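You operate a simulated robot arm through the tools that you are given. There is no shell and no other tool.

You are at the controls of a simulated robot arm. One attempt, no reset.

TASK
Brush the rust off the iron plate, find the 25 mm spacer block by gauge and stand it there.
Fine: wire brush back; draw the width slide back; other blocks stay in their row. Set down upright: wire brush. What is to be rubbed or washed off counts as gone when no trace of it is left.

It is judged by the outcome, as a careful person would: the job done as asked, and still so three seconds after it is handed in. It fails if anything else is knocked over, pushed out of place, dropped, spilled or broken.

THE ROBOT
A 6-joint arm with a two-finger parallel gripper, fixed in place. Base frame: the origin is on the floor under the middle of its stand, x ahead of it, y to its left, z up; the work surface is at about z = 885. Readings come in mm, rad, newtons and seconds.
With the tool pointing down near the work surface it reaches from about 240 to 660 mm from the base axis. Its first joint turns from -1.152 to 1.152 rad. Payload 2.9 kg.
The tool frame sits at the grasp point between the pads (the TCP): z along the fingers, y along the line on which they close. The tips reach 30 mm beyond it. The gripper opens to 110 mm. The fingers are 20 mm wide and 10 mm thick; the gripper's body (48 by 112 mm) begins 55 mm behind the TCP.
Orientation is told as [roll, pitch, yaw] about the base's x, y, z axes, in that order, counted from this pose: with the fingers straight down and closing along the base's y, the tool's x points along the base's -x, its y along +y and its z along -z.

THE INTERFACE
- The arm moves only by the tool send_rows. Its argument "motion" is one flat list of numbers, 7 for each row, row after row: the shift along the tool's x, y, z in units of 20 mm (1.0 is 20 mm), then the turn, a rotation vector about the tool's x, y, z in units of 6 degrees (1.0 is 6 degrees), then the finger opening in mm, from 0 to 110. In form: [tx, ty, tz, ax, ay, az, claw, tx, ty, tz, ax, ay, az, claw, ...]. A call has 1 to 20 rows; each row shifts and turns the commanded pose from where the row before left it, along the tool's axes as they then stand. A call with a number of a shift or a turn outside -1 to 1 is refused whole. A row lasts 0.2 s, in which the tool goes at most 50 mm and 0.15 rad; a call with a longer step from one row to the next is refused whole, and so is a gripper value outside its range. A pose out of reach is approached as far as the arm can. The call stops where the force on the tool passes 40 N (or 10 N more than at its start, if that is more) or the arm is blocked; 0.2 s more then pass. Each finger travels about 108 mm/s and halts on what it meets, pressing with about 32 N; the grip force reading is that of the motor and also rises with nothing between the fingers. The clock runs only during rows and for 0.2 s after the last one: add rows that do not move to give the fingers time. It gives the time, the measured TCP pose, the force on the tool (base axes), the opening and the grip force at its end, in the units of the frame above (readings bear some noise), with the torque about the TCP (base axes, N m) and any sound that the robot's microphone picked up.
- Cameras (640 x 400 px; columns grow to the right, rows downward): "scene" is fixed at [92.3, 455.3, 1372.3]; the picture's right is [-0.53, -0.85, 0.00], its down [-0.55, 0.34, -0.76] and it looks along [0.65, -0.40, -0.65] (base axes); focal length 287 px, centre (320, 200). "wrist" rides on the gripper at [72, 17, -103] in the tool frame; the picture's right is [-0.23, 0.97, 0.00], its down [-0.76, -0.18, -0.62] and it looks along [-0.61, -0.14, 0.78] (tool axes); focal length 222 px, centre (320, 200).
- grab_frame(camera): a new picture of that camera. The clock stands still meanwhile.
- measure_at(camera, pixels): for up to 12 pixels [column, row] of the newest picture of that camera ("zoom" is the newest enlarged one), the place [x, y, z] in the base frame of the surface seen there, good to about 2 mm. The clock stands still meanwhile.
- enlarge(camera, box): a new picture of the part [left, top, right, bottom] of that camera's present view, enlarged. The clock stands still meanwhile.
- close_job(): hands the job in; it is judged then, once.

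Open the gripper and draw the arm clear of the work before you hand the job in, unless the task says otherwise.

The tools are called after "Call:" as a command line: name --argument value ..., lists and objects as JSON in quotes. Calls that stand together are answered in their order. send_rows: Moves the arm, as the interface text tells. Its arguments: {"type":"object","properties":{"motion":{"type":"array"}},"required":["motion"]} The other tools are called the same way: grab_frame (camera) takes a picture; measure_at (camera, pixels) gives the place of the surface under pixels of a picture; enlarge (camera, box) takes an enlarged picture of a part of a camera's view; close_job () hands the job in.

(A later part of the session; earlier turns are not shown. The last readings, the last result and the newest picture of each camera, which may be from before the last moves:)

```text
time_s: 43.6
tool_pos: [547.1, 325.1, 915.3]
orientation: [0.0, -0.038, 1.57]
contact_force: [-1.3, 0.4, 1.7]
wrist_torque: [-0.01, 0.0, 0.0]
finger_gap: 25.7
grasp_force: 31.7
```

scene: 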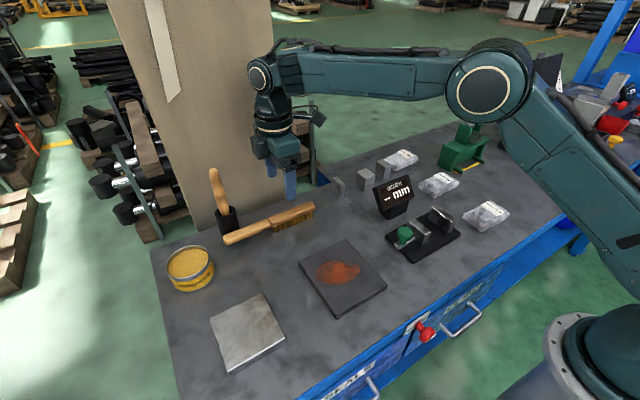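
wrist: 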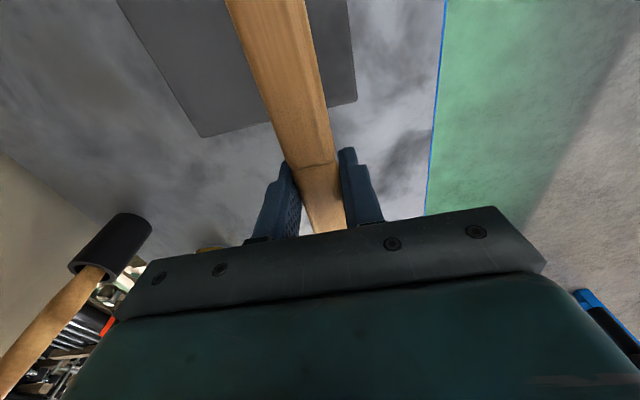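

Force has turned to +1.7 N: it is touching. I open the fingers gradually, then rise straight up.

Call:
send_rows --motion '[0, 0, 0, 0, 0, 0, 24, 0, 0, 0, 0, 0, 0, 30, 0, 0, 0, 0, 0, 0, 45, 0, 0, -0.1, 0, 0, 0, 55, 0, 0, 0, 0, 0, 0, 55]'

Call:
enlarge --camera "scene" --box '[200, 170, 330, 250]'

```text
time_s: 44.8
tool_pos: [547.8, 325.6, 916.8]
orientation: [0.0, -0.035, 1.57]
contact_force: [0.2, 0.4, -0.6]
wrist_torque: [0.04, 0.0, 0.02]
finger_gap: 55.0
grasp_force: 0.0
```

```text
4.92 times, centred on (265, 210) of scene
```

zoom: 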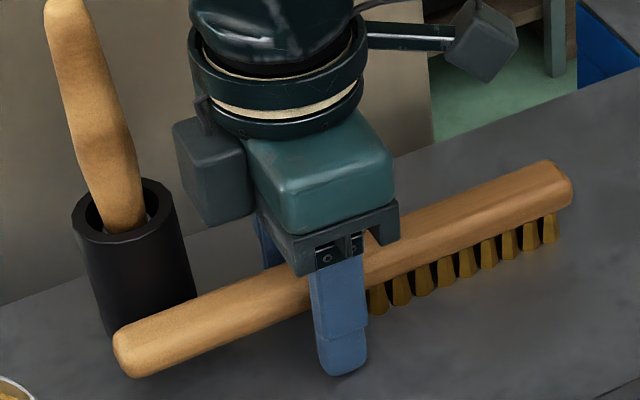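

The brush is standing on its bristles in its old place. I rise straight up ~105 mm and level the tool.

Call:
send_rows --motion '[0, 0, -0.5, 0, 0, 0, 60, 0, 0, -1, 0, 0, 0, 60, 0, 0, -1, 0, 0, 0, 60, 0, 0, -1, 0, 0, 0, 60, 0, 0, -1, 0, 0, 0, 60, 0, 0, -1, 0, 0.36, 0, 60, 0, 0, -0.8, 0, 0, 0, 60, 0, 0, 0, 0, 0, 0, 60]'

Call:
enlarge --camera "scene" --box '[200, 160, 330, 250]'

```text
time_s: 46.6
tool_pos: [545.7, 322.4, 1043.1]
orientation: [-0.001, 0.003, 1.569]
contact_force: [0.7, 0.7, -0.3]
wrist_torque: [0.04, -0.04, 0.0]
finger_gap: 59.9
grasp_force: 0.0
```

```text
4.44 times, centred on (265, 205) of scene
```

zoom: 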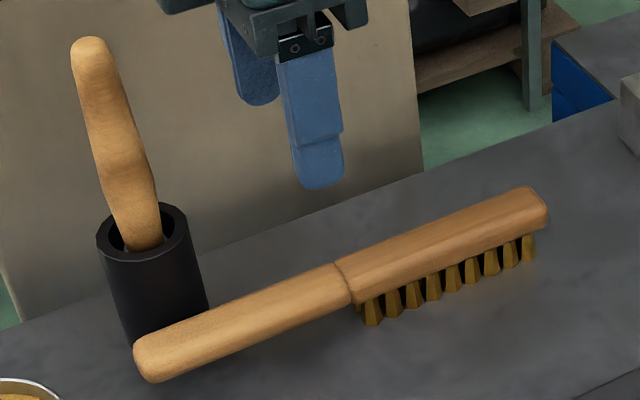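

Brush is back in place. Now I move over toward the block row and then turn the tool back to yaw 0.

Call:
send_rows --motion '[0.96, 0.206, 0, 0, 0, 0, 80, 0.96, 0.206, 0, 0, 0, 0, 80, 0.96, 0.206, 0, 0, 0, 0, 80, 0.96, 0.206, 0, 0, 0, 0, 80, 0.96, 0.206, 0, 0, 0, 0, 80, 0.96, 0.206, 0, 0, 0, 0, 80, 0.96, 0.206, 0, 0, 0, 0, 80, 0.96, 0.206, 0, 0, 0, 0, 80, 0.96, 0.206, 0, 0, 0, 0, 80, 0.96, 0.206, 0, 0, 0, 0, 80, 0.96, 0.206, 0, 0, 0, 0, 80, 0.96, 0.206, 0, 0, 0, 0, 80, 0.96, 0.206, 0, 0, 0, 0, 80, 0.96, 0.206, 0, 0, 0, 0, 80, 0.96, 0.206, 0, 0, 0, 0, 80, 0.96, 0.206, 0, 0, 0, 0, 80]'

Call:
send_rows --motion '[0, 0, 0, 0, 0, 1, 80, 0, 0, 0, 0, 0, 1, 80, 0, 0, 0, 0, 0, 1, 80, 0, 0, 0, 0, 0, 1, 80, 0, 0, 0, 0, 0, 1, 80, 0, 0, 0, 0, 0, 1, 80, 0, 0, 0, 0, 0, 1, 80, 0, 0, 0, 0, 0, 1, 80, 0, 0, 0, 0, 0, 1, 80, 0, 0, 0, 0, 0, 1, 80, 0, 0, 0, 0, 0, 1, 80, 0, 0, 0, 0, 0, 1, 80, 0, 0, 0, 0, 0, 1, 80, 0, 0, 0, 0, 0, 1, 80, 0, 0, 0, 0, 0, 1, 80, 0, 0, 0, 0, 0, 0, 80]'

Call:
grab_frame --camera "wrist"

```text
time_s: 50.0
tool_pos: [480.8, 13.8, 1043.2]
orientation: [0.001, 0.001, 1.571]
contact_force: [0.1, 0.8, -0.7]
wrist_torque: [0.03, -0.01, 0.03]
finger_gap: 80.1
grasp_force: 0.0
```

```text
time_s: 53.4
tool_pos: [481.1, 15.6, 1042.9]
orientation: [-0.002, 0.0, -0.002]
contact_force: [0.7, 0.2, 0.4]
wrist_torque: [0.01, -0.01, -0.01]
finger_gap: 80.1
grasp_force: 0.1
```

```text
taken
```

wrist: 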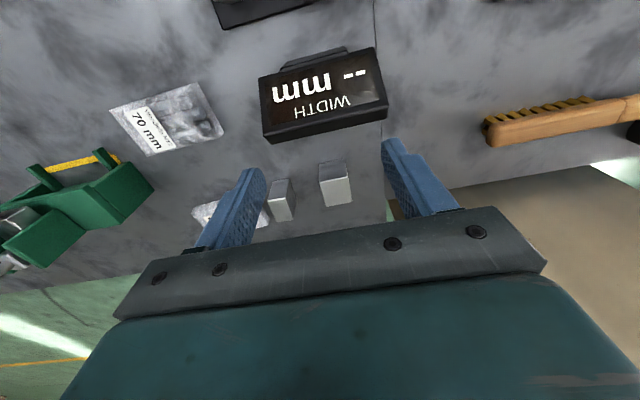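

Block A is hidden by the right finger, so I shift back by 45 mm in x and look again.

Call:
send_rows --motion '[0.8, 0, 0, 0, 0, 0, 80, 0.8, 0, 0, 0, 0, 0, 80, 0.8, 0, 0, 0, 0, 0, 80, 0, 0, 0, 0, 0, 0, 80]'

Call:
enlarge --camera "wrist" --box '[220, 110, 440, 230]'

```text
time_s: 54.4
tool_pos: [434.2, 13.8, 1042.6]
orientation: [-0.003, 0.003, 0.001]
contact_force: [0.8, 0.3, 0.6]
wrist_torque: [0.02, -0.04, 0.0]
finger_gap: 79.8
grasp_force: 0.1
```

```text
2.91 times, centred on (330, 170) of wrist
```

zoom: 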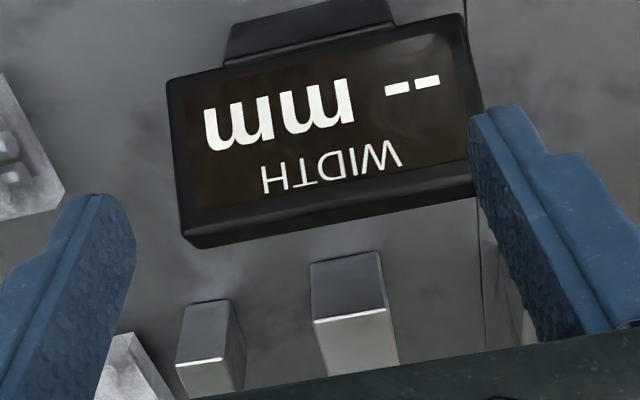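

In the wrist view, block B's top front edge runs (313,322)–(388,308) and C's (177,367)–(222,358). I measure these corners.

Call:
measure_at --camera "zoom" --pixels '[[315, 324], [387, 311], [398, 360], [326, 372], [178, 369], [222, 360], [225, 385], [232, 300], [185, 306], [245, 348], [375, 256], [314, 266]]'

```text
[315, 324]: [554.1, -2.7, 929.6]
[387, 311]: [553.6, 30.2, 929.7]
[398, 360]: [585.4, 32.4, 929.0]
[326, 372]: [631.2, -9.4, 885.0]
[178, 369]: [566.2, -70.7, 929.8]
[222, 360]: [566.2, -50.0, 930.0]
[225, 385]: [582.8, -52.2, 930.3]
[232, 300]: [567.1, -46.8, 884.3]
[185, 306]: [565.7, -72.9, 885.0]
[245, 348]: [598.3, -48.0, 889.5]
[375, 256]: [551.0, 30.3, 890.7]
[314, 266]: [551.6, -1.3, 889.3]
```

C measures 21–26 mm and B ~32 mm. I want to check clearance around C (the 80 mm bag beside it) before gripping.

Call:
measure_at --camera "zoom" --pixels '[[125, 340], [105, 385], [140, 350], [160, 385], [125, 365], [55, 200], [440, 20], [180, 90], [470, 180], [190, 235]]'

Call:
enlarge --camera "scene" --box '[310, 140, 430, 210]'

```text
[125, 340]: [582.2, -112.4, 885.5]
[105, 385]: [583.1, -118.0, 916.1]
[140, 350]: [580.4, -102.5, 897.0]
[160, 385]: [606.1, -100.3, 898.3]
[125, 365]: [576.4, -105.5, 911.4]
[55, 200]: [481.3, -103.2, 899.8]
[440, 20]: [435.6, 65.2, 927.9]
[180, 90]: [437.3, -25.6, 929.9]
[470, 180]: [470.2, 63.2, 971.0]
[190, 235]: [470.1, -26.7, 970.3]
```

```text
5.33 times, centred on (370, 175) of scene
```

zoom: 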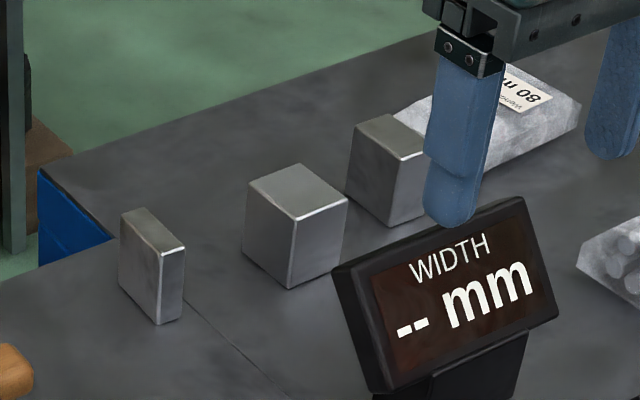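

Bag edge is at y≈-100; C's side at ≈-72. I go over C at (584,-60.5) with 45 mm opening (fingers closing along y) to measure its width with the fingers.

Call:
send_rows --motion '[-0.9375, -0.464, 0, 0, 0, 0, 70, -0.9375, -0.464, 0, 0, 0, 0, 60, -0.9375, -0.464, 0, 0, 0, 0, 50, -0.9375, -0.464, 0, 0, 0, 0, 46, -0.9375, -0.464, 0, 0, 0, 0, 46, -0.9375, -0.464, 0, 0, 0, 0, 46, -0.9375, -0.464, 0, 0, 0, 0, 46, -0.9375, -0.464, 0, 0, 0, 0, 46, 0, 0, 0.8, 0, 0, 0, 46, 0, 0, 0.8, 0, 0, 0, 46, 0, 0, 0.6, 0, 0, 0, 46, 0, 0, 0, 0, 0, 0, 46]'

Call:
grab_frame --camera "wrist"

Call:
enlarge --camera "scene" --box '[320, 110, 440, 210]'

```text
time_s: 57.0
tool_pos: [583.3, -59.9, 998.6]
orientation: [-0.003, 0.0, -0.002]
contact_force: [-0.1, -0.6, -0.1]
wrist_torque: [0.03, 0.01, -0.03]
finger_gap: 46.4
grasp_force: 0.1
```

```text
taken
```

wrist: 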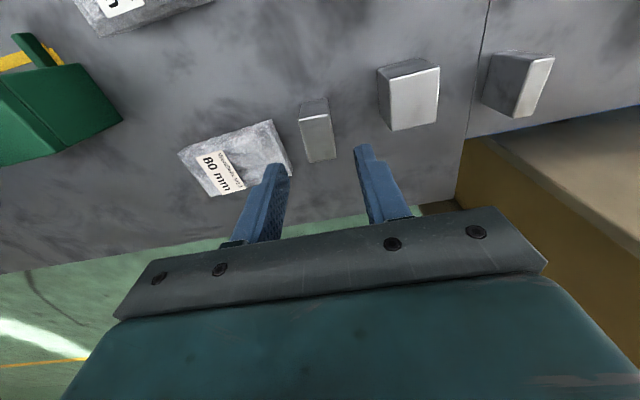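

```text
4.00 times, centred on (380, 160) of scene
```

zoom: 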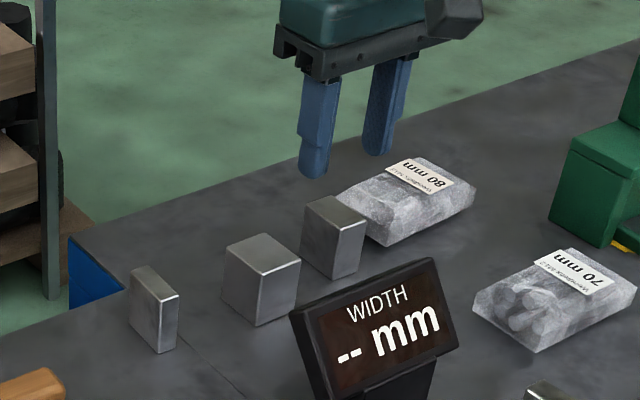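

A good wrist view of all three blocks now (C at 318,130; B at 410,95; A at 520,85). I zoom and measure the block tops.

Call:
enlarge --camera "wrist" --box '[270, 30, 570, 190]'

```text
2.13 times, centred on (420, 110) of wrist
```

zoom: 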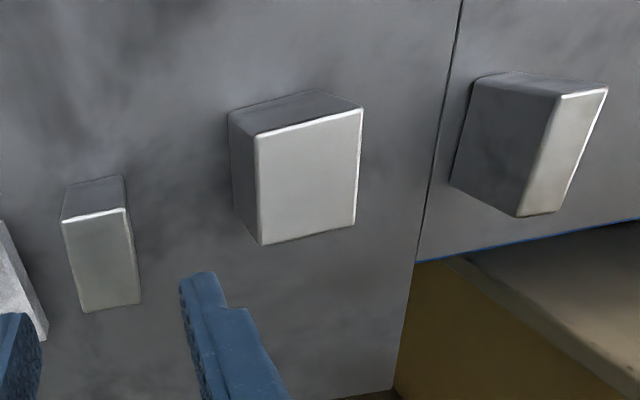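

Call:
measure_at --camera "zoom" --pixels '[[63, 221], [125, 209], [140, 302], [84, 310], [258, 135], [361, 109], [355, 224], [261, 243], [563, 96], [606, 90], [556, 212], [520, 215]]'

```text
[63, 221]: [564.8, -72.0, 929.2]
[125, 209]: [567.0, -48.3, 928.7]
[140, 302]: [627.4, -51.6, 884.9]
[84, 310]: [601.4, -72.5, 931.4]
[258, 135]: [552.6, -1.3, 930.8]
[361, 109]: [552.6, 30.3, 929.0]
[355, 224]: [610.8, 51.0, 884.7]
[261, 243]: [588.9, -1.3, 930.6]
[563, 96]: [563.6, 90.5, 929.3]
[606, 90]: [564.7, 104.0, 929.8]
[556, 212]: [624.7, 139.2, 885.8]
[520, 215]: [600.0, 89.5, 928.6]
```

C's top spans y -72…-48 (≈25 mm), B ≈32 mm, A ≈14 mm, so C is the candidate. I turn the tool to yaw 90° above C so the fingers close along its length (x), leaving its sides free for the gauge.

Call:
send_rows --motion '[0, 0, -0.2, 0, 0, -1, 60, 0, 0, 0, 0, 0, -1, 60, 0, 0, 0, 0, 0, -1, 60, 0, 0, 0, 0, 0, -1, 60, 0, 0, 0, 0, 0, -1, 60, 0, 0, 0, 0, 0, -1, 60, 0, 0, 0, 0, 0, -1, 60, 0, 0, 0, 0, 0, -1, 60, 0, 0, 0, 0, 0, -1, 60, 0, 0, 0, 0, 0, -1, 60, 0, 0, 0, 0, 0, -1, 60, 0, 0, 0, 0, 0, -1, 60, 0, 0, 0, 0, 0, -1, 60, 0, 0, 0, 0, 0, -1, 60, 0, 0, 0, 0, 0, -1, 60, 0, 0, 0, 0, 0, 0, 60]'

Call:
grab_frame --camera "wrist"

```text
time_s: 60.4
tool_pos: [584.7, -59.6, 1004.0]
orientation: [0.0, 0.001, 1.574]
contact_force: [0.1, 0.0, 0.0]
wrist_torque: [-0.01, 0.0, 0.0]
finger_gap: 60.3
grasp_force: 0.0
```

```text
taken
```

wrist: 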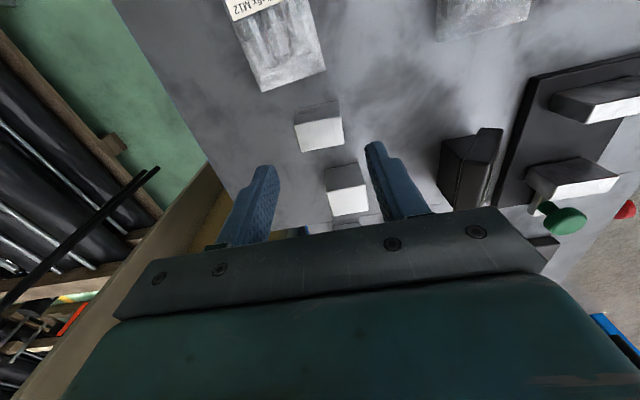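

C's top is centred at about (320,135) directly under the TCP line. I measure its corners and then descend.

Call:
enlarge --camera "wrist" --box '[260, 80, 400, 230]'

```text
2.67 times, centred on (330, 155) of wrist
```

zoom: 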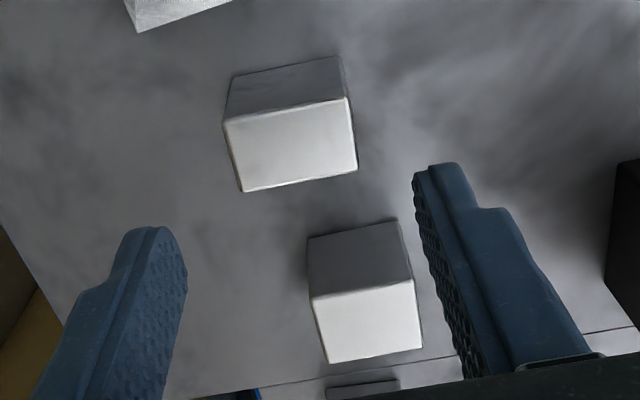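

Call:
measure_at --camera "zoom" --pixels '[[226, 123], [345, 100], [355, 168], [242, 188], [290, 145], [314, 299], [413, 283], [420, 345], [328, 360]]'

```text
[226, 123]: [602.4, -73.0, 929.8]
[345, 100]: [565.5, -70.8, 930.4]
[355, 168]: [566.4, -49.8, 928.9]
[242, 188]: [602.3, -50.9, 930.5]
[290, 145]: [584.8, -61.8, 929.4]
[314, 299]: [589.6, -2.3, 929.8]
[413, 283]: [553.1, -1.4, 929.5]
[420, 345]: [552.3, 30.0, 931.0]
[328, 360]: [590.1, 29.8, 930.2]
```

C is centred at (584, -61) with top z≈929. I descend to TCP z≈922 with opening 56.

Call:
send_rows --motion '[0.06, 0, 1, 0, 0, 0, 56, 0, 0, 1, 0, 0, 0, 56, 0, 0, 1, 0, 0, 0, 56, 0, 0, 0.6, 0, 0, 0, 56, 0, 0, 0.5, 0, 0, 0, 56, 0, 0, 0, 0, 0, 0, 56]'

Call:
enlarge --camera "scene" --box '[320, 110, 440, 210]'

```text
time_s: 61.8
tool_pos: [584.4, -61.3, 919.9]
orientation: [0.001, 0.003, 1.57]
contact_force: [0.1, -0.5, 1.1]
wrist_torque: [0.0, 0.0, 0.03]
finger_gap: 56.1
grasp_force: 0.1
```

```text
4.00 times, centred on (380, 160) of scene
```

zoom: 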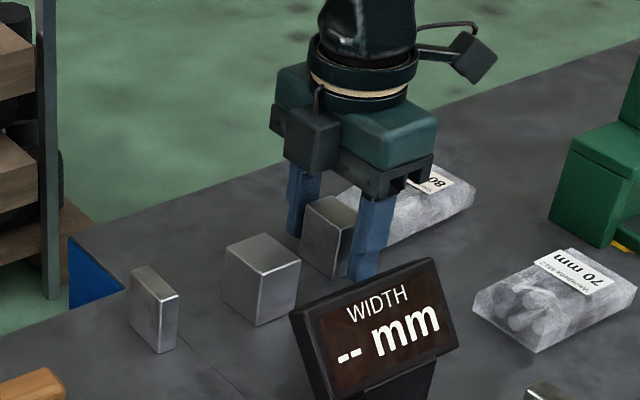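

Fingers straddle C along x without touching anything. I close on it.

Call:
send_rows --motion '[0, 0, 0, 0, 0, 0, 46, 0, 0, 0, 0, 0, 0, 38, 0, 0, 0, 0, 0, 0, 25, 0, 0, 0, 0, 0, 0, 15, 0, 0, 0, 0, 0, 0, 15]'

```text
time_s: 63.0
tool_pos: [582.8, -60.2, 921.9]
orientation: [0.002, 0.001, 1.571]
contact_force: [-0.2, -0.2, 0.1]
wrist_torque: [0.02, 0.0, 0.03]
finger_gap: 39.5
grasp_force: 31.9
```

Gripped at 39.5 mm. I lift gently and check.

Call:
send_rows --motion '[0, 0, -0.15, 0, 0, 0, 15, 0, 0, -0.3, 0, 0, 0, 15, 0, 0, -0.5, 0, 0, 0, 15, 0, 0, -0.8, 0, 0, 0, 15, 0, 0, -1, 0, 0, 0, 15, 0, 0, -1, 0, 0, 0, 15, 0, 0, -1, 0, 0, 0, 15, 0, 0, 0, 0, 0, 0, 15]'

Call:
enlarge --camera "scene" --box '[320, 90, 460, 220]'

```text
time_s: 64.8
tool_pos: [583.7, -61.5, 1016.8]
orientation: [-0.001, 0.001, 1.571]
contact_force: [-0.3, -0.4, -0.4]
wrist_torque: [-0.02, 0.01, 0.01]
finger_gap: 39.6
grasp_force: 32.9
```

```text
3.08 times, centred on (390, 155) of scene
```

zoom: 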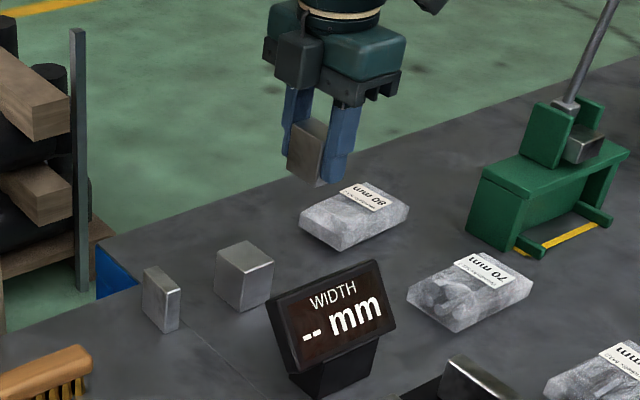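

The block is held. I raise 40 mm to clear the display (top z≈973) and move over the gauge at (351, -5).

Call:
send_rows --motion '[0, 0, -1, 0, 0, 0, 15, 0, 0, -1, 0, 0, 0, 15, -0.236, 0.97, 0, 0, 0, 0, 15, -0.236, 0.97, 0, 0, 0, 0, 15, -0.236, 0.97, 0, 0, 0, 0, 15, -0.236, 0.97, 0, 0, 0, 0, 15, -0.236, 0.97, 0, 0, 0, 0, 15, -0.236, 0.97, 0, 0, 0, 0, 15, -0.236, 0.97, 0, 0, 0, 0, 15, -0.236, 0.97, 0, 0, 0, 0, 15, -0.236, 0.97, 0, 0, 0, 0, 15, -0.236, 0.97, 0, 0, 0, 0, 15, -0.236, 0.97, 0, 0, 0, 0, 15, -0.236, 0.97, 0, 0, 0, 0, 15, 0, 0, 0, 0, 0, 0, 15]'

Call:
grab_frame --camera "wrist"

Call:
enlarge --camera "scene" --box '[360, 150, 500, 280]'

```text
time_s: 68.0
tool_pos: [350.4, -4.8, 1057.1]
orientation: [-0.001, 0.002, 1.571]
contact_force: [-0.3, -0.7, -1.3]
wrist_torque: [-0.01, -0.01, 0.0]
finger_gap: 39.7
grasp_force: 31.9
```

```text
taken
```

wrist: 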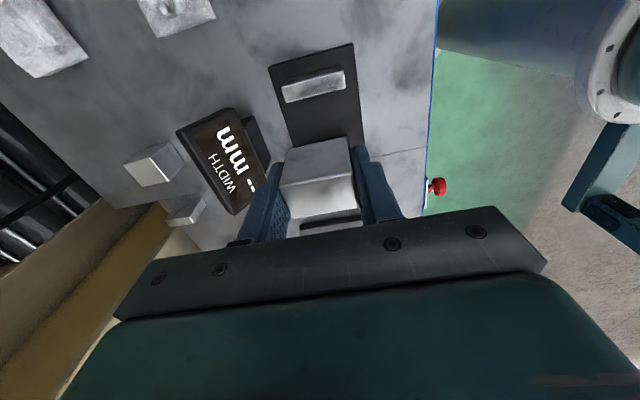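

```text
3.08 times, centred on (430, 215) of scene
```

zoom: 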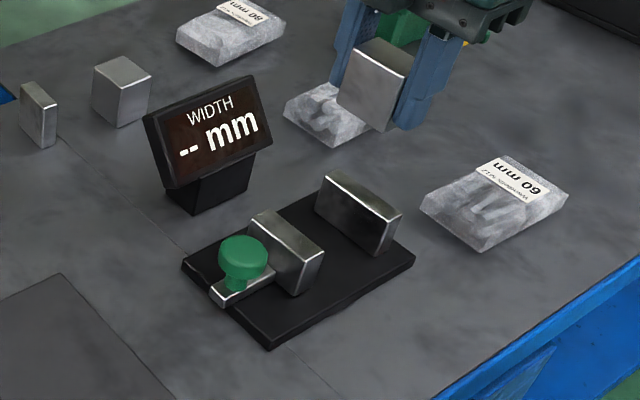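

I measure the jaw edges in this zoom: fixed jaw inner face around (350,215) and slide jaw top around (285,240).

Call:
measure_at --camera "zoom" --pixels '[[330, 200], [360, 215], [375, 235], [322, 190], [386, 220], [262, 216], [322, 250], [300, 255], [275, 235], [345, 265], [242, 245], [240, 290]]'

Call:
measure_at --camera "wrist" --pixels '[[284, 100], [342, 88], [282, 88], [342, 72], [300, 232], [355, 222], [315, 175], [310, 210], [350, 205], [330, 226]]'

```text
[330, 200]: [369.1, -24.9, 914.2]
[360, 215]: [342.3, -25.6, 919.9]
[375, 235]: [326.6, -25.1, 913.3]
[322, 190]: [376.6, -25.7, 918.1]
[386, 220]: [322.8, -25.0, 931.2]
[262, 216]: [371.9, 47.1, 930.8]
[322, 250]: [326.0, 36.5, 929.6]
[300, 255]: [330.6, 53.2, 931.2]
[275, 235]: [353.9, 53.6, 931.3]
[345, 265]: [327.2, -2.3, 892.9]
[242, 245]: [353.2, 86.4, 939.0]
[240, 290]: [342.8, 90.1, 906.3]
```

```text
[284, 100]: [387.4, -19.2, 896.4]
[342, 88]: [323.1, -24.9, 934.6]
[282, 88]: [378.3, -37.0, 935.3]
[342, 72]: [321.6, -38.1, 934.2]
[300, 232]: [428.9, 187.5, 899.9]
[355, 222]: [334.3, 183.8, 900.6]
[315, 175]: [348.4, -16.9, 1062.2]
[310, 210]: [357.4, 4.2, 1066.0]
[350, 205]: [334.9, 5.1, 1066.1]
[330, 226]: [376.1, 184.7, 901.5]
```

Fixed jaw face is at y=-25, slide face at ≈36, base z≈896.5. I shift 3 mm toward the fixed jaw and descend to z≈940.

Call:
send_rows --motion '[0.16, 0, 0.5, 0, 0, 0, 15, 0, 0, 1, 0, 0, 0, 15, 0, 0, 1, 0, 0, 0, 15, 0, 0, 1, 0, 0, 0, 15, 0, 0, 1, 0, 0, 0, 15, 0, 0, 0.7, 0, 0, 0, 15, 0, 0, 0.5, 0, 0, 0, 15, 0, 0, 0, 0, 0, 0, 15]'

Call:
enlarge --camera "scene" --box '[360, 170, 500, 280]'

```text
time_s: 69.8
tool_pos: [350.2, -8.4, 943.1]
orientation: [0.002, 0.003, 1.572]
contact_force: [1.2, 1.3, -0.9]
wrist_torque: [0.0, 0.0, 0.01]
finger_gap: 39.5
grasp_force: 31.9
```

```text
3.64 times, centred on (430, 225) of scene
```

zoom: 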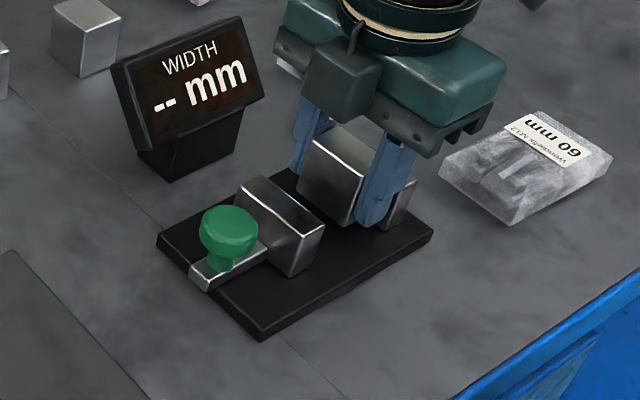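

The block is between the jaws. I lower the last ~8 mm in fine steps feeling for the base.

Call:
send_rows --motion '[0, 0, 0.2, 0, 0, 0, 15, 0, 0, 0.12, 0, 0, 0, 15, 0, 0, 0.06, 0, 0, 0, 15, 0, 0, 0, 0, 0, 0, 15]'

Call:
send_rows --motion '[0, 0, 0.05, 0, 0, 0, 15, 0, 0, 0, 0, 0, 0, 15]'

```text
time_s: 70.8
tool_pos: [350.7, -9.1, 935.6]
orientation: [0.001, 0.002, 1.571]
contact_force: [-0.3, 0.0, -1.4]
wrist_torque: [-0.03, 0.01, -0.01]
finger_gap: 39.9
grasp_force: 31.8
```

```text
time_s: 71.4
tool_pos: [350.5, -9.0, 934.5]
orientation: [0.0, 0.003, 1.57]
contact_force: [0.2, 0.1, -1.5]
wrist_torque: [-0.04, 0.0, -0.01]
finger_gap: 39.5
grasp_force: 32.0
```

Call:
send_rows --motion '[0, 0, 0.05, 0, 0, 0, 15, 0, 0, 0, 0, 0, 0, 15]'

Call:
send_rows --motion '[0, 0, 0.04, 0, 0, 0, 15, 0, 0, 0, 0, 0, 0, 15]'

```text
time_s: 72.0
tool_pos: [350.7, -8.1, 932.0]
orientation: [0.0, 0.001, 1.57]
contact_force: [-1.2, -1.6, 5.6]
wrist_torque: [0.0, 0.12, -0.02]
finger_gap: 39.8
grasp_force: 32.2
```

```text
time_s: 72.6
tool_pos: [351.1, -8.2, 932.4]
orientation: [-0.001, 0.002, 1.57]
contact_force: [-3.1, -1.1, 21.5]
wrist_torque: [-0.04, 0.15, -0.01]
finger_gap: 39.5
grasp_force: 32.2
```

The block is seated (21 N). I ease up 0.6 mm and open the fingers to 56, then rise.

Call:
send_rows --motion '[0, 0, -0.03, 0, 0, 0, 15, 0, 0, 0, 0, 0, 0, 38, 0, 0, 0, 0, 0, 0, 44, 0, 0, 0, 0, 0, 0, 54, 0, 0, 0, 0, 0, 0, 56, 0, 0, -0.5, 0, 0, 0, 56, 0, 0, -1, 0, 0, 0, 56, 0, 0, -1, 0, 0, 0, 56, 0, 0, -1, 0, 0, 0, 56, 0, 0, -0.6, 0, 0, 0, 56, 0, 0, 0, 0, 0, 0, 56]'

Call:
enlarge --camera "scene" --box '[360, 170, 500, 280]'

```text
time_s: 75.0
tool_pos: [351.3, -9.8, 1015.4]
orientation: [-0.001, 0.003, 1.571]
contact_force: [0.7, 0.0, -0.2]
wrist_torque: [0.02, 0.02, -0.04]
finger_gap: 56.3
grasp_force: 0.0
```

```text
3.64 times, centred on (430, 225) of scene
```

zoom: 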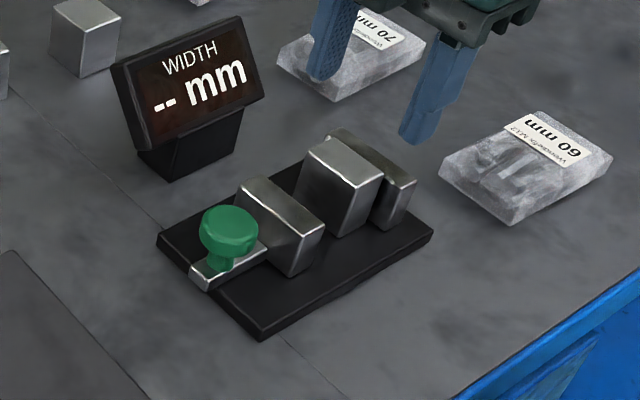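

The block stands in the gauge. I measure the knob geometry to grip it.

Call:
measure_at --camera "zoom" --pixels '[[230, 215], [203, 232], [256, 230], [228, 245], [222, 252], [218, 262], [240, 258], [200, 275], [235, 225], [330, 150], [355, 165], [345, 205]]'

```text
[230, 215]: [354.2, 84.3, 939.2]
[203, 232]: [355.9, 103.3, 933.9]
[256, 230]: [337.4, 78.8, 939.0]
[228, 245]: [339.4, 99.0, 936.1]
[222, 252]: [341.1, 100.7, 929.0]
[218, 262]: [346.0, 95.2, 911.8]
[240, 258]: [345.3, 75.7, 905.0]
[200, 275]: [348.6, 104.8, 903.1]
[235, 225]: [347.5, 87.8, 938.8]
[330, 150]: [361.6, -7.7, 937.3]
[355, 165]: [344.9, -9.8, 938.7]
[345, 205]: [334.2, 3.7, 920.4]
```

Knob is centred near (349, 90), z ≈925–942. I move above it, open to 60, and descend to TCP z≈945.

Call:
send_rows --motion '[-1, 0.02, 0, 0, 0, 0, 60, -1, 0.02, 0, 0, 0, 0, 60, -1, 0.02, 0, 0, 0, 0, 60, -1, 0.02, 0, 0, 0, 0, 60, -1, 0.02, 0, 0, 0, 0, 60, 0, 0, 0, 0, 0, 0, 60, 0, 0, 1, 0, 0, 0, 60, 0, 0, 1, 0, 0, 0, 60, 0, 0, 0.8, 0, 0, 0, 60, 0, 0, 0.6, 0, 0, 0, 60, 0, 0, 0, 0, 0, 0, 60]'

Call:
enlarge --camera "scene" --box '[350, 160, 490, 280]'

Call:
grab_frame --camera "wrist"

```text
time_s: 77.4
tool_pos: [348.9, 92.3, 946.7]
orientation: [0.0, 0.001, 1.571]
contact_force: [0.1, 0.6, -0.2]
wrist_torque: [-0.05, 0.02, 0.03]
finger_gap: 60.0
grasp_force: 0.1
```

```text
3.33 times, centred on (420, 220) of scene
```

zoom: 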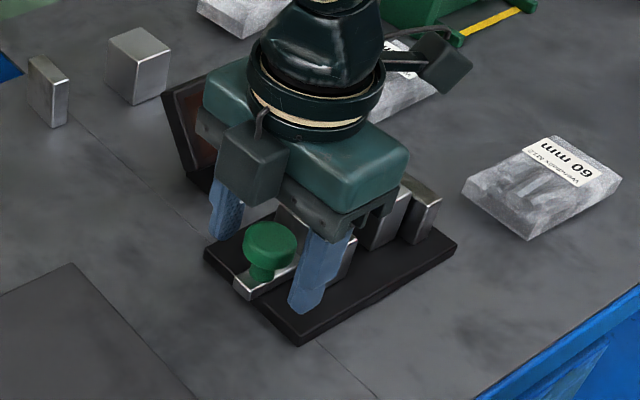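

```text
taken
```

wrist: 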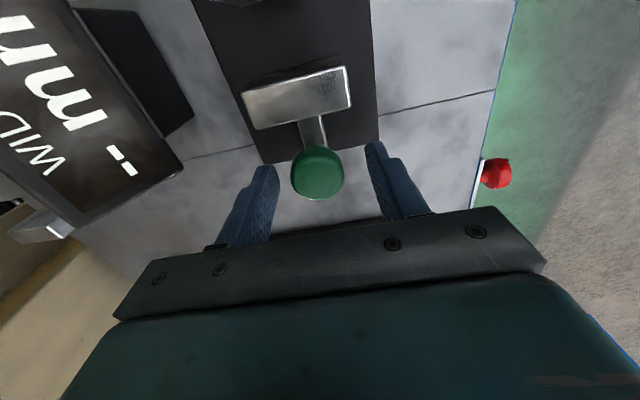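

The knob (318,172 in wrist) sits between the fingers. I close on it.

Call:
send_rows --motion '[0, 0, 0.1, 0, 0, 0, 45, 0, 0, 0, 0, 0, 0, 30, 0, 0, 0, 0, 0, 0, 15, 0, 0, 0, 0, 0, 0, 5, 0, 0, 0, 0, 0, 0, 5]'

```text
time_s: 78.6
tool_pos: [350.2, 91.9, 944.1]
orientation: [-0.002, 0.0, 1.569]
contact_force: [12.9, -1.2, -3.8]
wrist_torque: [-0.13, 0.06, 0.01]
finger_gap: 31.4
grasp_force: 44.6
```

The knob pushes the tool +12.9 N in x; I'm a bit off-centre. I shift +1 mm in x to relax that.

Call:
send_rows --motion '[0, -0.05, 0, 0, 0, 0, 5, 0, 0, 0, 0, 0, 0, 5]'

```text
time_s: 79.2
tool_pos: [350.0, 92.2, 943.8]
orientation: [0.0, 0.002, 1.571]
contact_force: [6.5, -2.1, 1.3]
wrist_torque: [0.3, -0.28, -0.02]
finger_gap: 31.4
grasp_force: 44.8
```

Call:
send_rows --motion '[0, -0.04, 0, 0, 0, 0, 5, 0, 0, 0, 0, 0, 0, 5]'

```text
time_s: 79.8
tool_pos: [350.0, 90.9, 944.2]
orientation: [0.002, 0.001, 1.571]
contact_force: [-1.3, -2.9, 4.5]
wrist_torque: [0.18, -0.3, -0.08]
finger_gap: 31.5
grasp_force: 45.5
```

Balanced. I push the slide in -y by 24 mm first (contact expected after ~32 mm).

Call:
send_rows --motion '[0.2, 0, 0, 0, 0, 0, 5, 0.25, 0, 0, 0, 0, 0, 5, 0.25, 0, 0, 0, 0, 0, 5, 0.25, 0, 0, 0, 0, 0, 5, 0.25, 0, 0, 0, 0, 0, 5, 0, 0, 0, 0, 0, 0, 5]'

Call:
enlarge --camera "scene" --box '[350, 160, 490, 280]'

```text
time_s: 81.2
tool_pos: [350.0, 68.1, 944.1]
orientation: [0.002, 0.003, 1.571]
contact_force: [-9.6, 0.2, 9.9]
wrist_torque: [0.11, -0.13, 0.16]
finger_gap: 31.4
grasp_force: 45.0
```

```text
3.33 times, centred on (420, 220) of scene
```

zoom: 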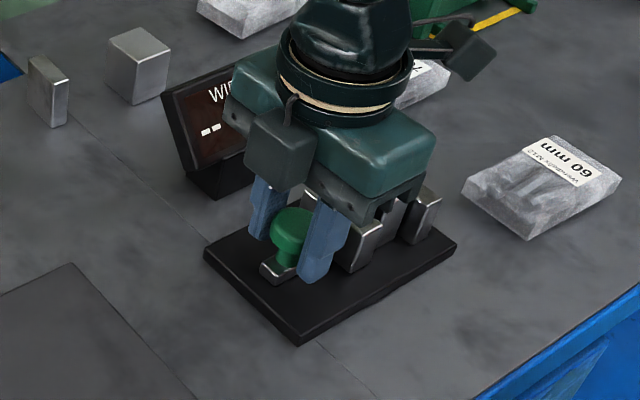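

The slide follows. I correct x by -0.8 mm and continue in smaller steps toward contact.

Call:
send_rows --motion '[0.1, 0.04, -0.02, 0, 0, 0, 5, 0.1, 0, 0, 0, 0, 0, 5, 0.1, 0, 0, 0, 0, 0, 5, 0.05, 0, 0, 0, 0, 0, 5, 0, 0, 0, 0, 0, 0, 5]'

```text
time_s: 82.4
tool_pos: [349.5, 59.8, 944.2]
orientation: [0.003, 0.003, 1.57]
contact_force: [0.4, 1.2, -24.8]
wrist_torque: [0.63, -0.31, 0.06]
finger_gap: 31.5
grasp_force: 45.1
```

Downward pull of 25 N from raising; I lower 0.3 mm and go on 1–2 mm at a time.

Call:
send_rows --motion '[0.05, 0, 0.015, 0, 0, 0, 5, 0.05, 0, 0, 0, 0, 0, 5, 0, 0, 0, 0, 0, 0, 5]'

Call:
enlarge --camera "scene" --box '[350, 160, 490, 280]'

```text
time_s: 83.2
tool_pos: [350.1, 58.8, 943.7]
orientation: [-0.001, 0.002, 1.57]
contact_force: [1.8, 1.0, -26.5]
wrist_torque: [0.11, -0.25, 0.07]
finger_gap: 31.5
grasp_force: 45.4
```

```text
3.33 times, centred on (420, 220) of scene
```

zoom: 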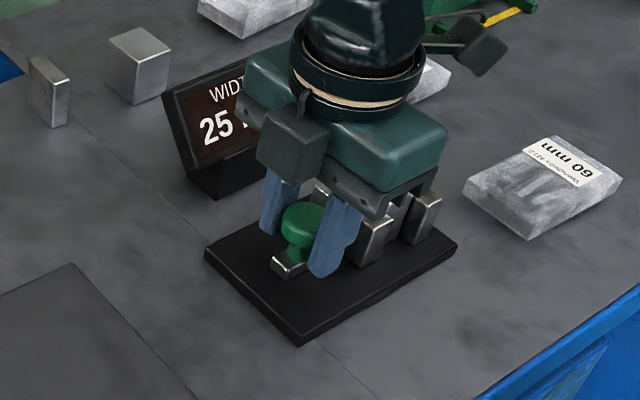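

The display shows "25…", partly hidden. I take a closer look at the display, and push 1 mm more to be sure of firm contact.

Call:
send_rows --motion '[0.05, 0, 0.02, 0, 0, 0, 5, 0, 0, 0, 0, 0, 0, 5]'

Call:
enlarge --camera "scene" --box '[370, 165, 450, 225]'

Call:
grab_frame --camera "wrist"

```text
time_s: 83.8
tool_pos: [349.1, 58.8, 944.3]
orientation: [-0.001, 0.002, 1.571]
contact_force: [-1.1, -0.1, -18.0]
wrist_torque: [-0.14, -0.12, -0.03]
finger_gap: 31.5
grasp_force: 45.4
```

```text
6.67 times, centred on (410, 195) of scene
```

zoom: 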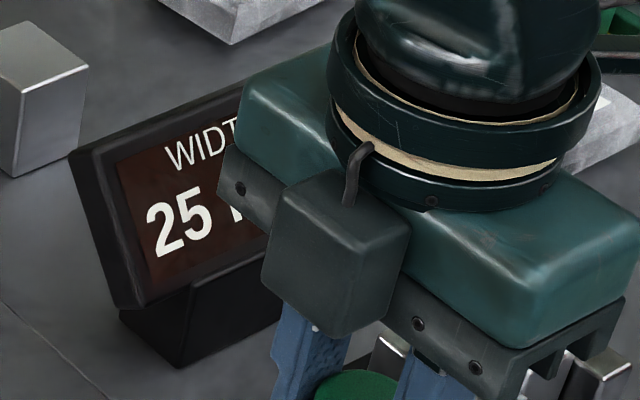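

```text
taken
```

wrist: 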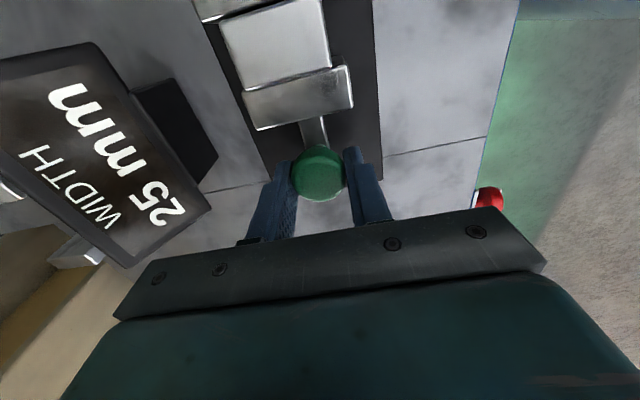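

The display reads "25 mm" – block C is the 25 mm one. Now I draw the slide back in +y to its starting place (TCP y≈91.5).

Call:
send_rows --motion '[-0.15, 0, 0.01, 0, 0, 0, 5, -0.25, 0, 0, 0, 0, 0, 5, -0.25, 0, 0, 0, 0, 0, 5, -0.25, 0, 0, 0, 0, 0, 5, -0.25, 0, 0, 0, 0, 0, 5, -0.25, 0, 0, 0, 0, 0, 5, -0.2, 0, 0, 0, 0, 0, 5, 0, 0, 0, 0, 0, 0, 5]'

Call:
grab_frame --camera "wrist"

```text
time_s: 85.6
tool_pos: [350.2, 90.0, 943.4]
orientation: [0.0, 0.0, 1.571]
contact_force: [-6.9, -0.9, 14.0]
wrist_torque: [-0.64, 0.37, -0.03]
finger_gap: 31.5
grasp_force: 45.1
```

```text
taken
```

wrist: 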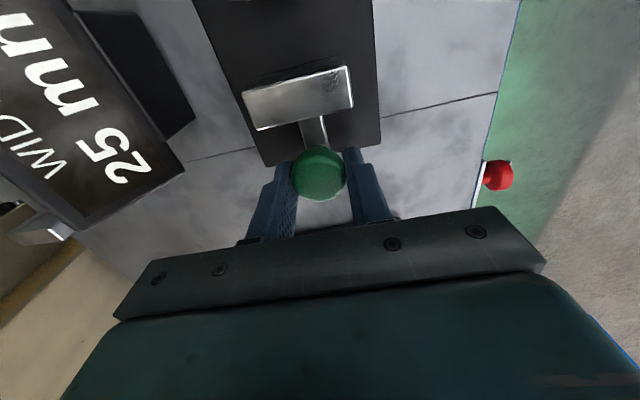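

The slide followed back. I pull another 2 mm to reach its original end and read the force.

Call:
send_rows --motion '[-0.08, 0, -0.01, 0, 0, 0, 5, 0, 0, 0, 0, 0, 0, 5]'

```text
time_s: 86.2
tool_pos: [349.9, 91.8, 944.1]
orientation: [-0.001, -0.001, 1.571]
contact_force: [-3.5, -3.5, 13.7]
wrist_torque: [0.27, 0.27, 0.09]
finger_gap: 31.6
grasp_force: 44.8
```

Slide is back at its start. I open the fingers and rise straight up.

Call:
send_rows --motion '[0, 0, 0, 0, 0, 0, 30, 0, 0, 0, 0, 0, 0, 40, 0, 0, 0, 0, 0, 0, 55, 0, 0, 0, 0, 0, 0, 60, 0, 0, -0.5, 0, 0, 0, 60, 0, 0, -1, 0, 0, 0, 60, 0, 0, -1, 0, 0, 0, 60, 0, 0, -1, 0, 0, 0, 60, 0, 0, 0, 0, 0, 0, 60]'

Call:
enlarge --camera "scene" --box '[350, 160, 490, 280]'

Call:
grab_frame --camera "wrist"

```text
time_s: 88.2
tool_pos: [350.7, 92.2, 1013.6]
orientation: [-0.001, 0.001, 1.572]
contact_force: [-0.6, 0.5, 0.7]
wrist_torque: [0.0, 0.03, 0.02]
finger_gap: 60.1
grasp_force: 0.1
```

```text
3.33 times, centred on (420, 220) of scene
```

zoom: 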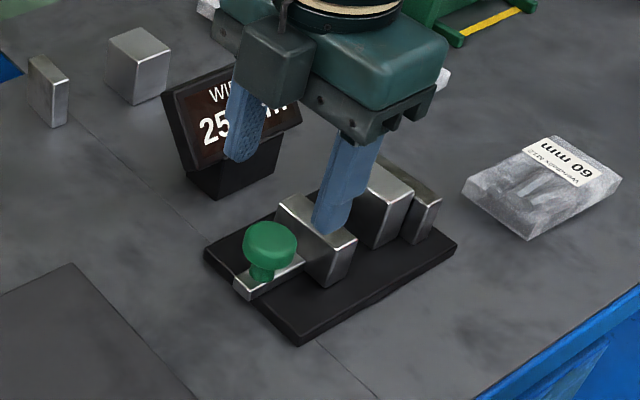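

```text
taken
```

wrist: 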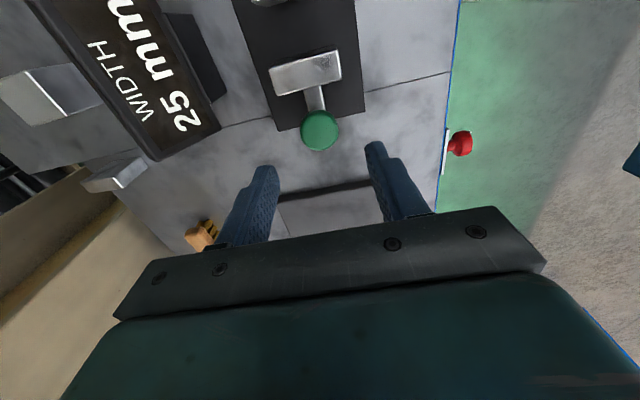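

Slide and knob back. I move above the block at y≈-9 and check its position from the wrist camera.

Call:
send_rows --motion '[0.9, 0, 0, 0, 0, 0, 60, 0.9, 0, 0, 0, 0, 0, 60, 0.9, 0, 0, 0, 0, 0, 60, 0.9, 0, 0, 0, 0, 0, 60, 0.9, 0, 0, 0, 0, 0, 60, 0.56, 0, 0, 0, 0, 0, 60, 0, 0, 0, 0, 0, 0, 60]'

Call:
enlarge --camera "wrist" --box '[240, 60, 400, 230]'

Call:
enlarge --camera "scene" --box '[380, 180, 490, 270]'

```text
time_s: 89.8
tool_pos: [348.9, -10.4, 1014.4]
orientation: [-0.001, 0.0, 1.571]
contact_force: [0.9, -0.4, -0.2]
wrist_torque: [0.01, 0.0, 0.01]
finger_gap: 59.7
grasp_force: 0.1
```

```text
2.35 times, centred on (320, 145) of wrist
```

zoom: 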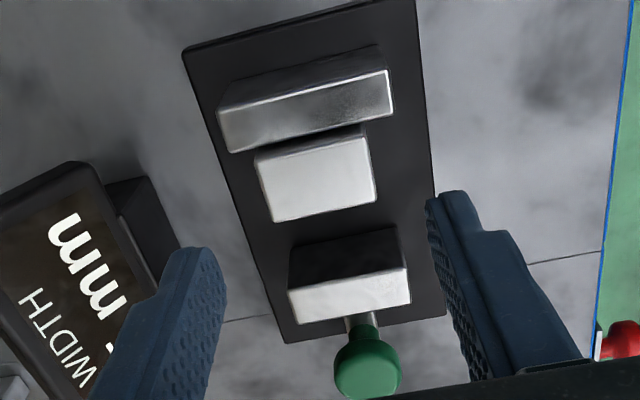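

```text
4.44 times, centred on (435, 225) of scene
```

zoom: 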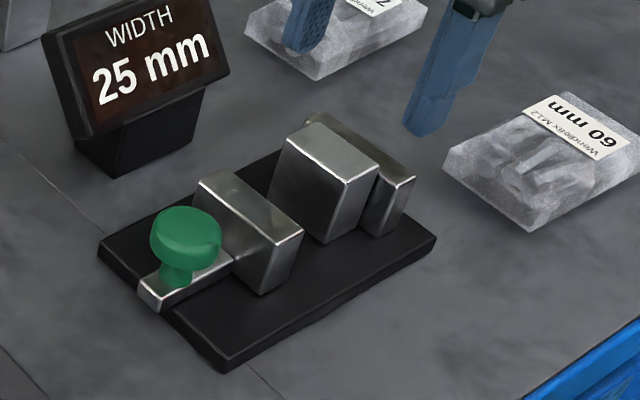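

Display clearly reads 25 mm. I measure the block's top corners in the scene zoom for regripping.

Call:
measure_at --camera "zoom" --pixels '[[285, 140], [318, 125], [377, 165], [346, 181], [330, 150], [318, 180], [198, 180], [230, 172], [302, 232], [270, 247], [325, 115], [410, 178]]'

Call:
enlarge --camera "wrist" --box '[280, 90, 370, 190]'

```text
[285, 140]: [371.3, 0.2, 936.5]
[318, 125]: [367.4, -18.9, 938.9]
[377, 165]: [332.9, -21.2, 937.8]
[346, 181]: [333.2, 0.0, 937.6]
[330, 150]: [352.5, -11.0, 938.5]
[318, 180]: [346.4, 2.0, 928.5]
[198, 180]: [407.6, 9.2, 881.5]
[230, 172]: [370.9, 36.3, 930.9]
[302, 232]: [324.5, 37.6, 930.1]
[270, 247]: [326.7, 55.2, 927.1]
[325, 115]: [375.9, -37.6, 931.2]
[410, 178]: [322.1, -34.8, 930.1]
```

```text
4.00 times, centred on (325, 140) of wrist
```

zoom: 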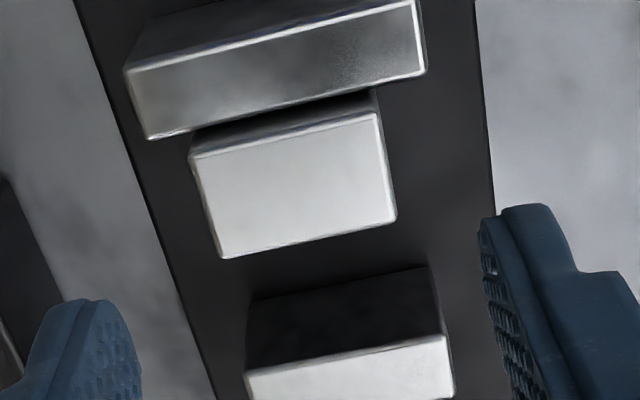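

Block is at x 332–371, y -23…+1. I descend over it with 58 mm opening to TCP z≈934.

Call:
send_rows --motion '[-0.04, -0.05, 1, 0, 0, 0, 58, 0, 0, 1, 0, 0, 0, 58, 0, 0, 1, 0, 0, 0, 58, 0, 0, 0.6, 0, 0, 0, 58, 0, 0, 0.4, 0, 0, 0, 58, 0, 0, 0, 0, 0, 0, 58]'

Call:
enlarge --camera "scene" --box '[380, 180, 490, 270]'

```text
time_s: 91.2
tool_pos: [351.9, -9.1, 933.6]
orientation: [0.0, 0.001, 1.572]
contact_force: [0.4, 0.6, 0.7]
wrist_torque: [-0.02, -0.02, 0.02]
finger_gap: 57.9
grasp_force: 0.1
```

```text
4.44 times, centred on (435, 225) of scene
```

zoom: 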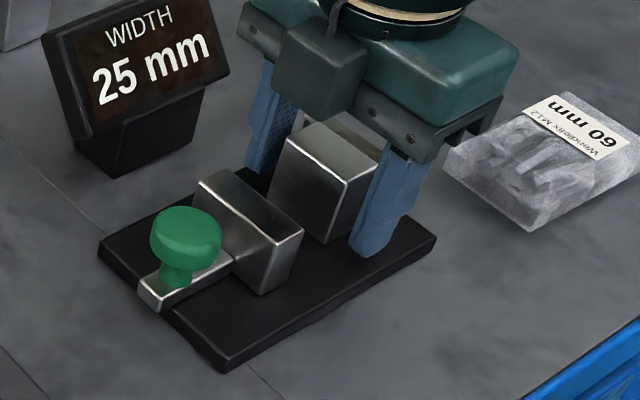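

Fingers straddle the block cleanly. I close and lift.

Call:
send_rows --motion '[0, 0, 0, 0, 0, 0, 48, 0, 0, 0, 0, 0, 0, 38, 0, 0, 0, 0, 0, 0, 25, 0, 0, 0, 0, 0, 0, 15, 0, 0, 0, 0, 0, 0, 15, 0, 0, -0.15, 0, 0, 0, 15, 0, 0, -0.3, 0, 0, 0, 15, 0, 0, -0.5, 0, 0, 0, 15, 0, 0, -0.8, 0, 0, 0, 15, 0, 0, -1, 0, 0, 0, 15, 0, 0, -1, 0, 0, 0, 15, 0, 0, 0, 0, 0, 0, 15]'

Call:
enlarge --camera "scene" --box '[360, 150, 490, 270]'

```text
time_s: 93.8
tool_pos: [350.3, -9.5, 1009.8]
orientation: [-0.001, 0.002, 1.572]
contact_force: [0.2, 0.1, -1.8]
wrist_torque: [0.01, 0.01, 0.01]
finger_gap: 39.8
grasp_force: 32.0
```

```text
3.33 times, centred on (425, 210) of scene
```

zoom: 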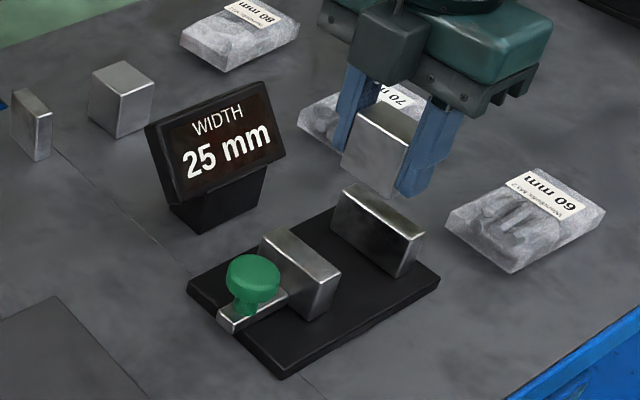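

The block is held. I carry it over the gauge knob (clearance ~35 mm) to above the plate's former rust area at (362, 242).

Call:
send_rows --motion '[-0.967, -0.046, -0.3, 0, 0, 0, 15, -0.967, -0.046, 0, 0, 0, 0, 15, -0.967, -0.046, 0, 0, 0, 0, 15, -0.967, -0.046, 0, 0, 0, 0, 15, -0.967, -0.046, 0, 0, 0, 0, 15, -0.967, -0.046, 0, 0, 0, 0, 15, -0.967, -0.046, 0, 0, 0, 0, 15, -0.967, -0.046, 0, 0, 0, 0, 15, -0.967, -0.046, 0, 0, 0, 0, 15, -0.967, -0.046, 0, 0, 0, 0, 15, -0.967, -0.046, 0, 0, 0, 0, 15, -0.967, -0.046, 0, 0, 0, 0, 15, -0.967, -0.046, 0, 0, 0, 0, 15, 0, 0, 0, 0, 0, 0, 15]'

Call:
enlarge --camera "scene" --box '[280, 190, 420, 320]'

Call:
grab_frame --camera "wrist"

```text
time_s: 96.8
tool_pos: [362.9, 241.1, 1014.5]
orientation: [0.0, 0.001, 1.571]
contact_force: [-0.2, -0.3, -0.4]
wrist_torque: [-0.02, 0.06, -0.02]
finger_gap: 39.3
grasp_force: 32.1
```

```text
3.08 times, centred on (350, 255) of scene
```

zoom: 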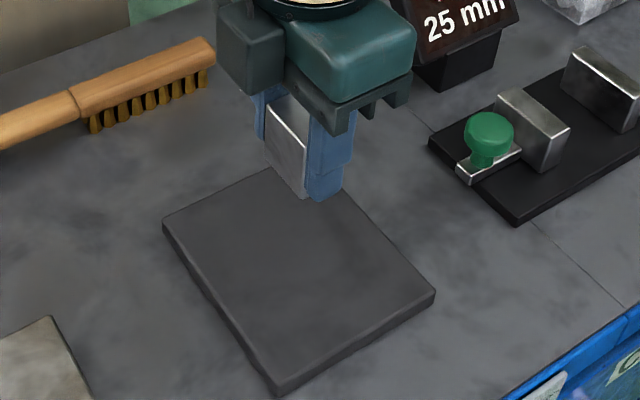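

```text
taken
```

wrist: 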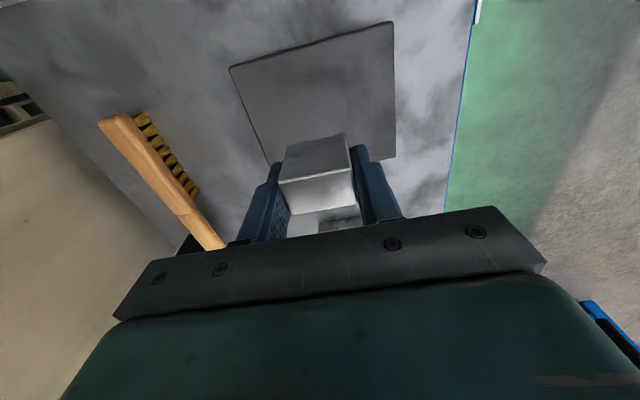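

Positioned over the plate centre with the plate clean. I descend to z≈939, then feel for contact.

Call:
send_rows --motion '[0, 0, 1, 0, 0, 0, 15, 0, 0, 1, 0, 0, 0, 15, 0, 0, 1, 0, 0, 0, 15, 0, 0, 0.5, 0, 0, 0, 15, 0, 0, 0.2, 0, 0, 0, 15, 0, 0, 0.1, 0, 0, 0, 15, 0, 0, 0, 0, 0, 0, 15]'

Call:
send_rows --motion '[0, 0, 0.06, 0, 0, 0, 15, 0, 0, 0.06, 0, 0, 0, 15, 0, 0, 0, 0, 0, 0, 15]'

```text
time_s: 98.4
tool_pos: [362.4, 241.9, 939.6]
orientation: [0.0, 0.001, 1.571]
contact_force: [-0.8, -0.1, -0.9]
wrist_torque: [-0.01, -0.05, -0.04]
finger_gap: 39.5
grasp_force: 31.8
```

```text
time_s: 99.2
tool_pos: [362.2, 241.3, 937.7]
orientation: [-0.002, 0.001, 1.57]
contact_force: [-3.3, -0.6, 16.9]
wrist_torque: [-0.19, 0.22, 0.01]
finger_gap: 39.7
grasp_force: 31.9
```

Contact of 17 N at z≈937.7, slightly higher than expected. I look closely to confirm the block is flat on the plate.

Call:
enlarge --camera "scene" --box '[300, 220, 400, 300]'

```text
5.00 times, centred on (350, 260) of scene
```

zoom: 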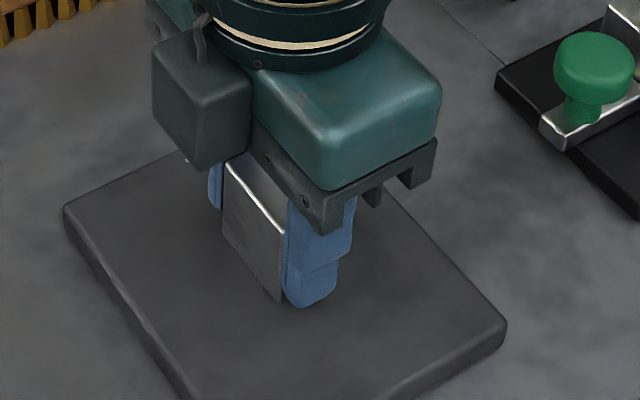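

Measure the block's visible face bottom/top edges and the plate nearby.

Call:
measure_at --camera "zoom" --pixels '[[230, 172], [260, 200], [225, 225], [250, 260], [275, 290], [222, 245], [262, 300], [200, 290], [310, 295]]'

```text
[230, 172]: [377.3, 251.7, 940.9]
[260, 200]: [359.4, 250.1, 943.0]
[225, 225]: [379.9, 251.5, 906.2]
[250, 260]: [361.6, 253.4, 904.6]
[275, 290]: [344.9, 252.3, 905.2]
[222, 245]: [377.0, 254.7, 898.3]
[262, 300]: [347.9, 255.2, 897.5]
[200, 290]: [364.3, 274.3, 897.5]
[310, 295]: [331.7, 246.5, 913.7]
```

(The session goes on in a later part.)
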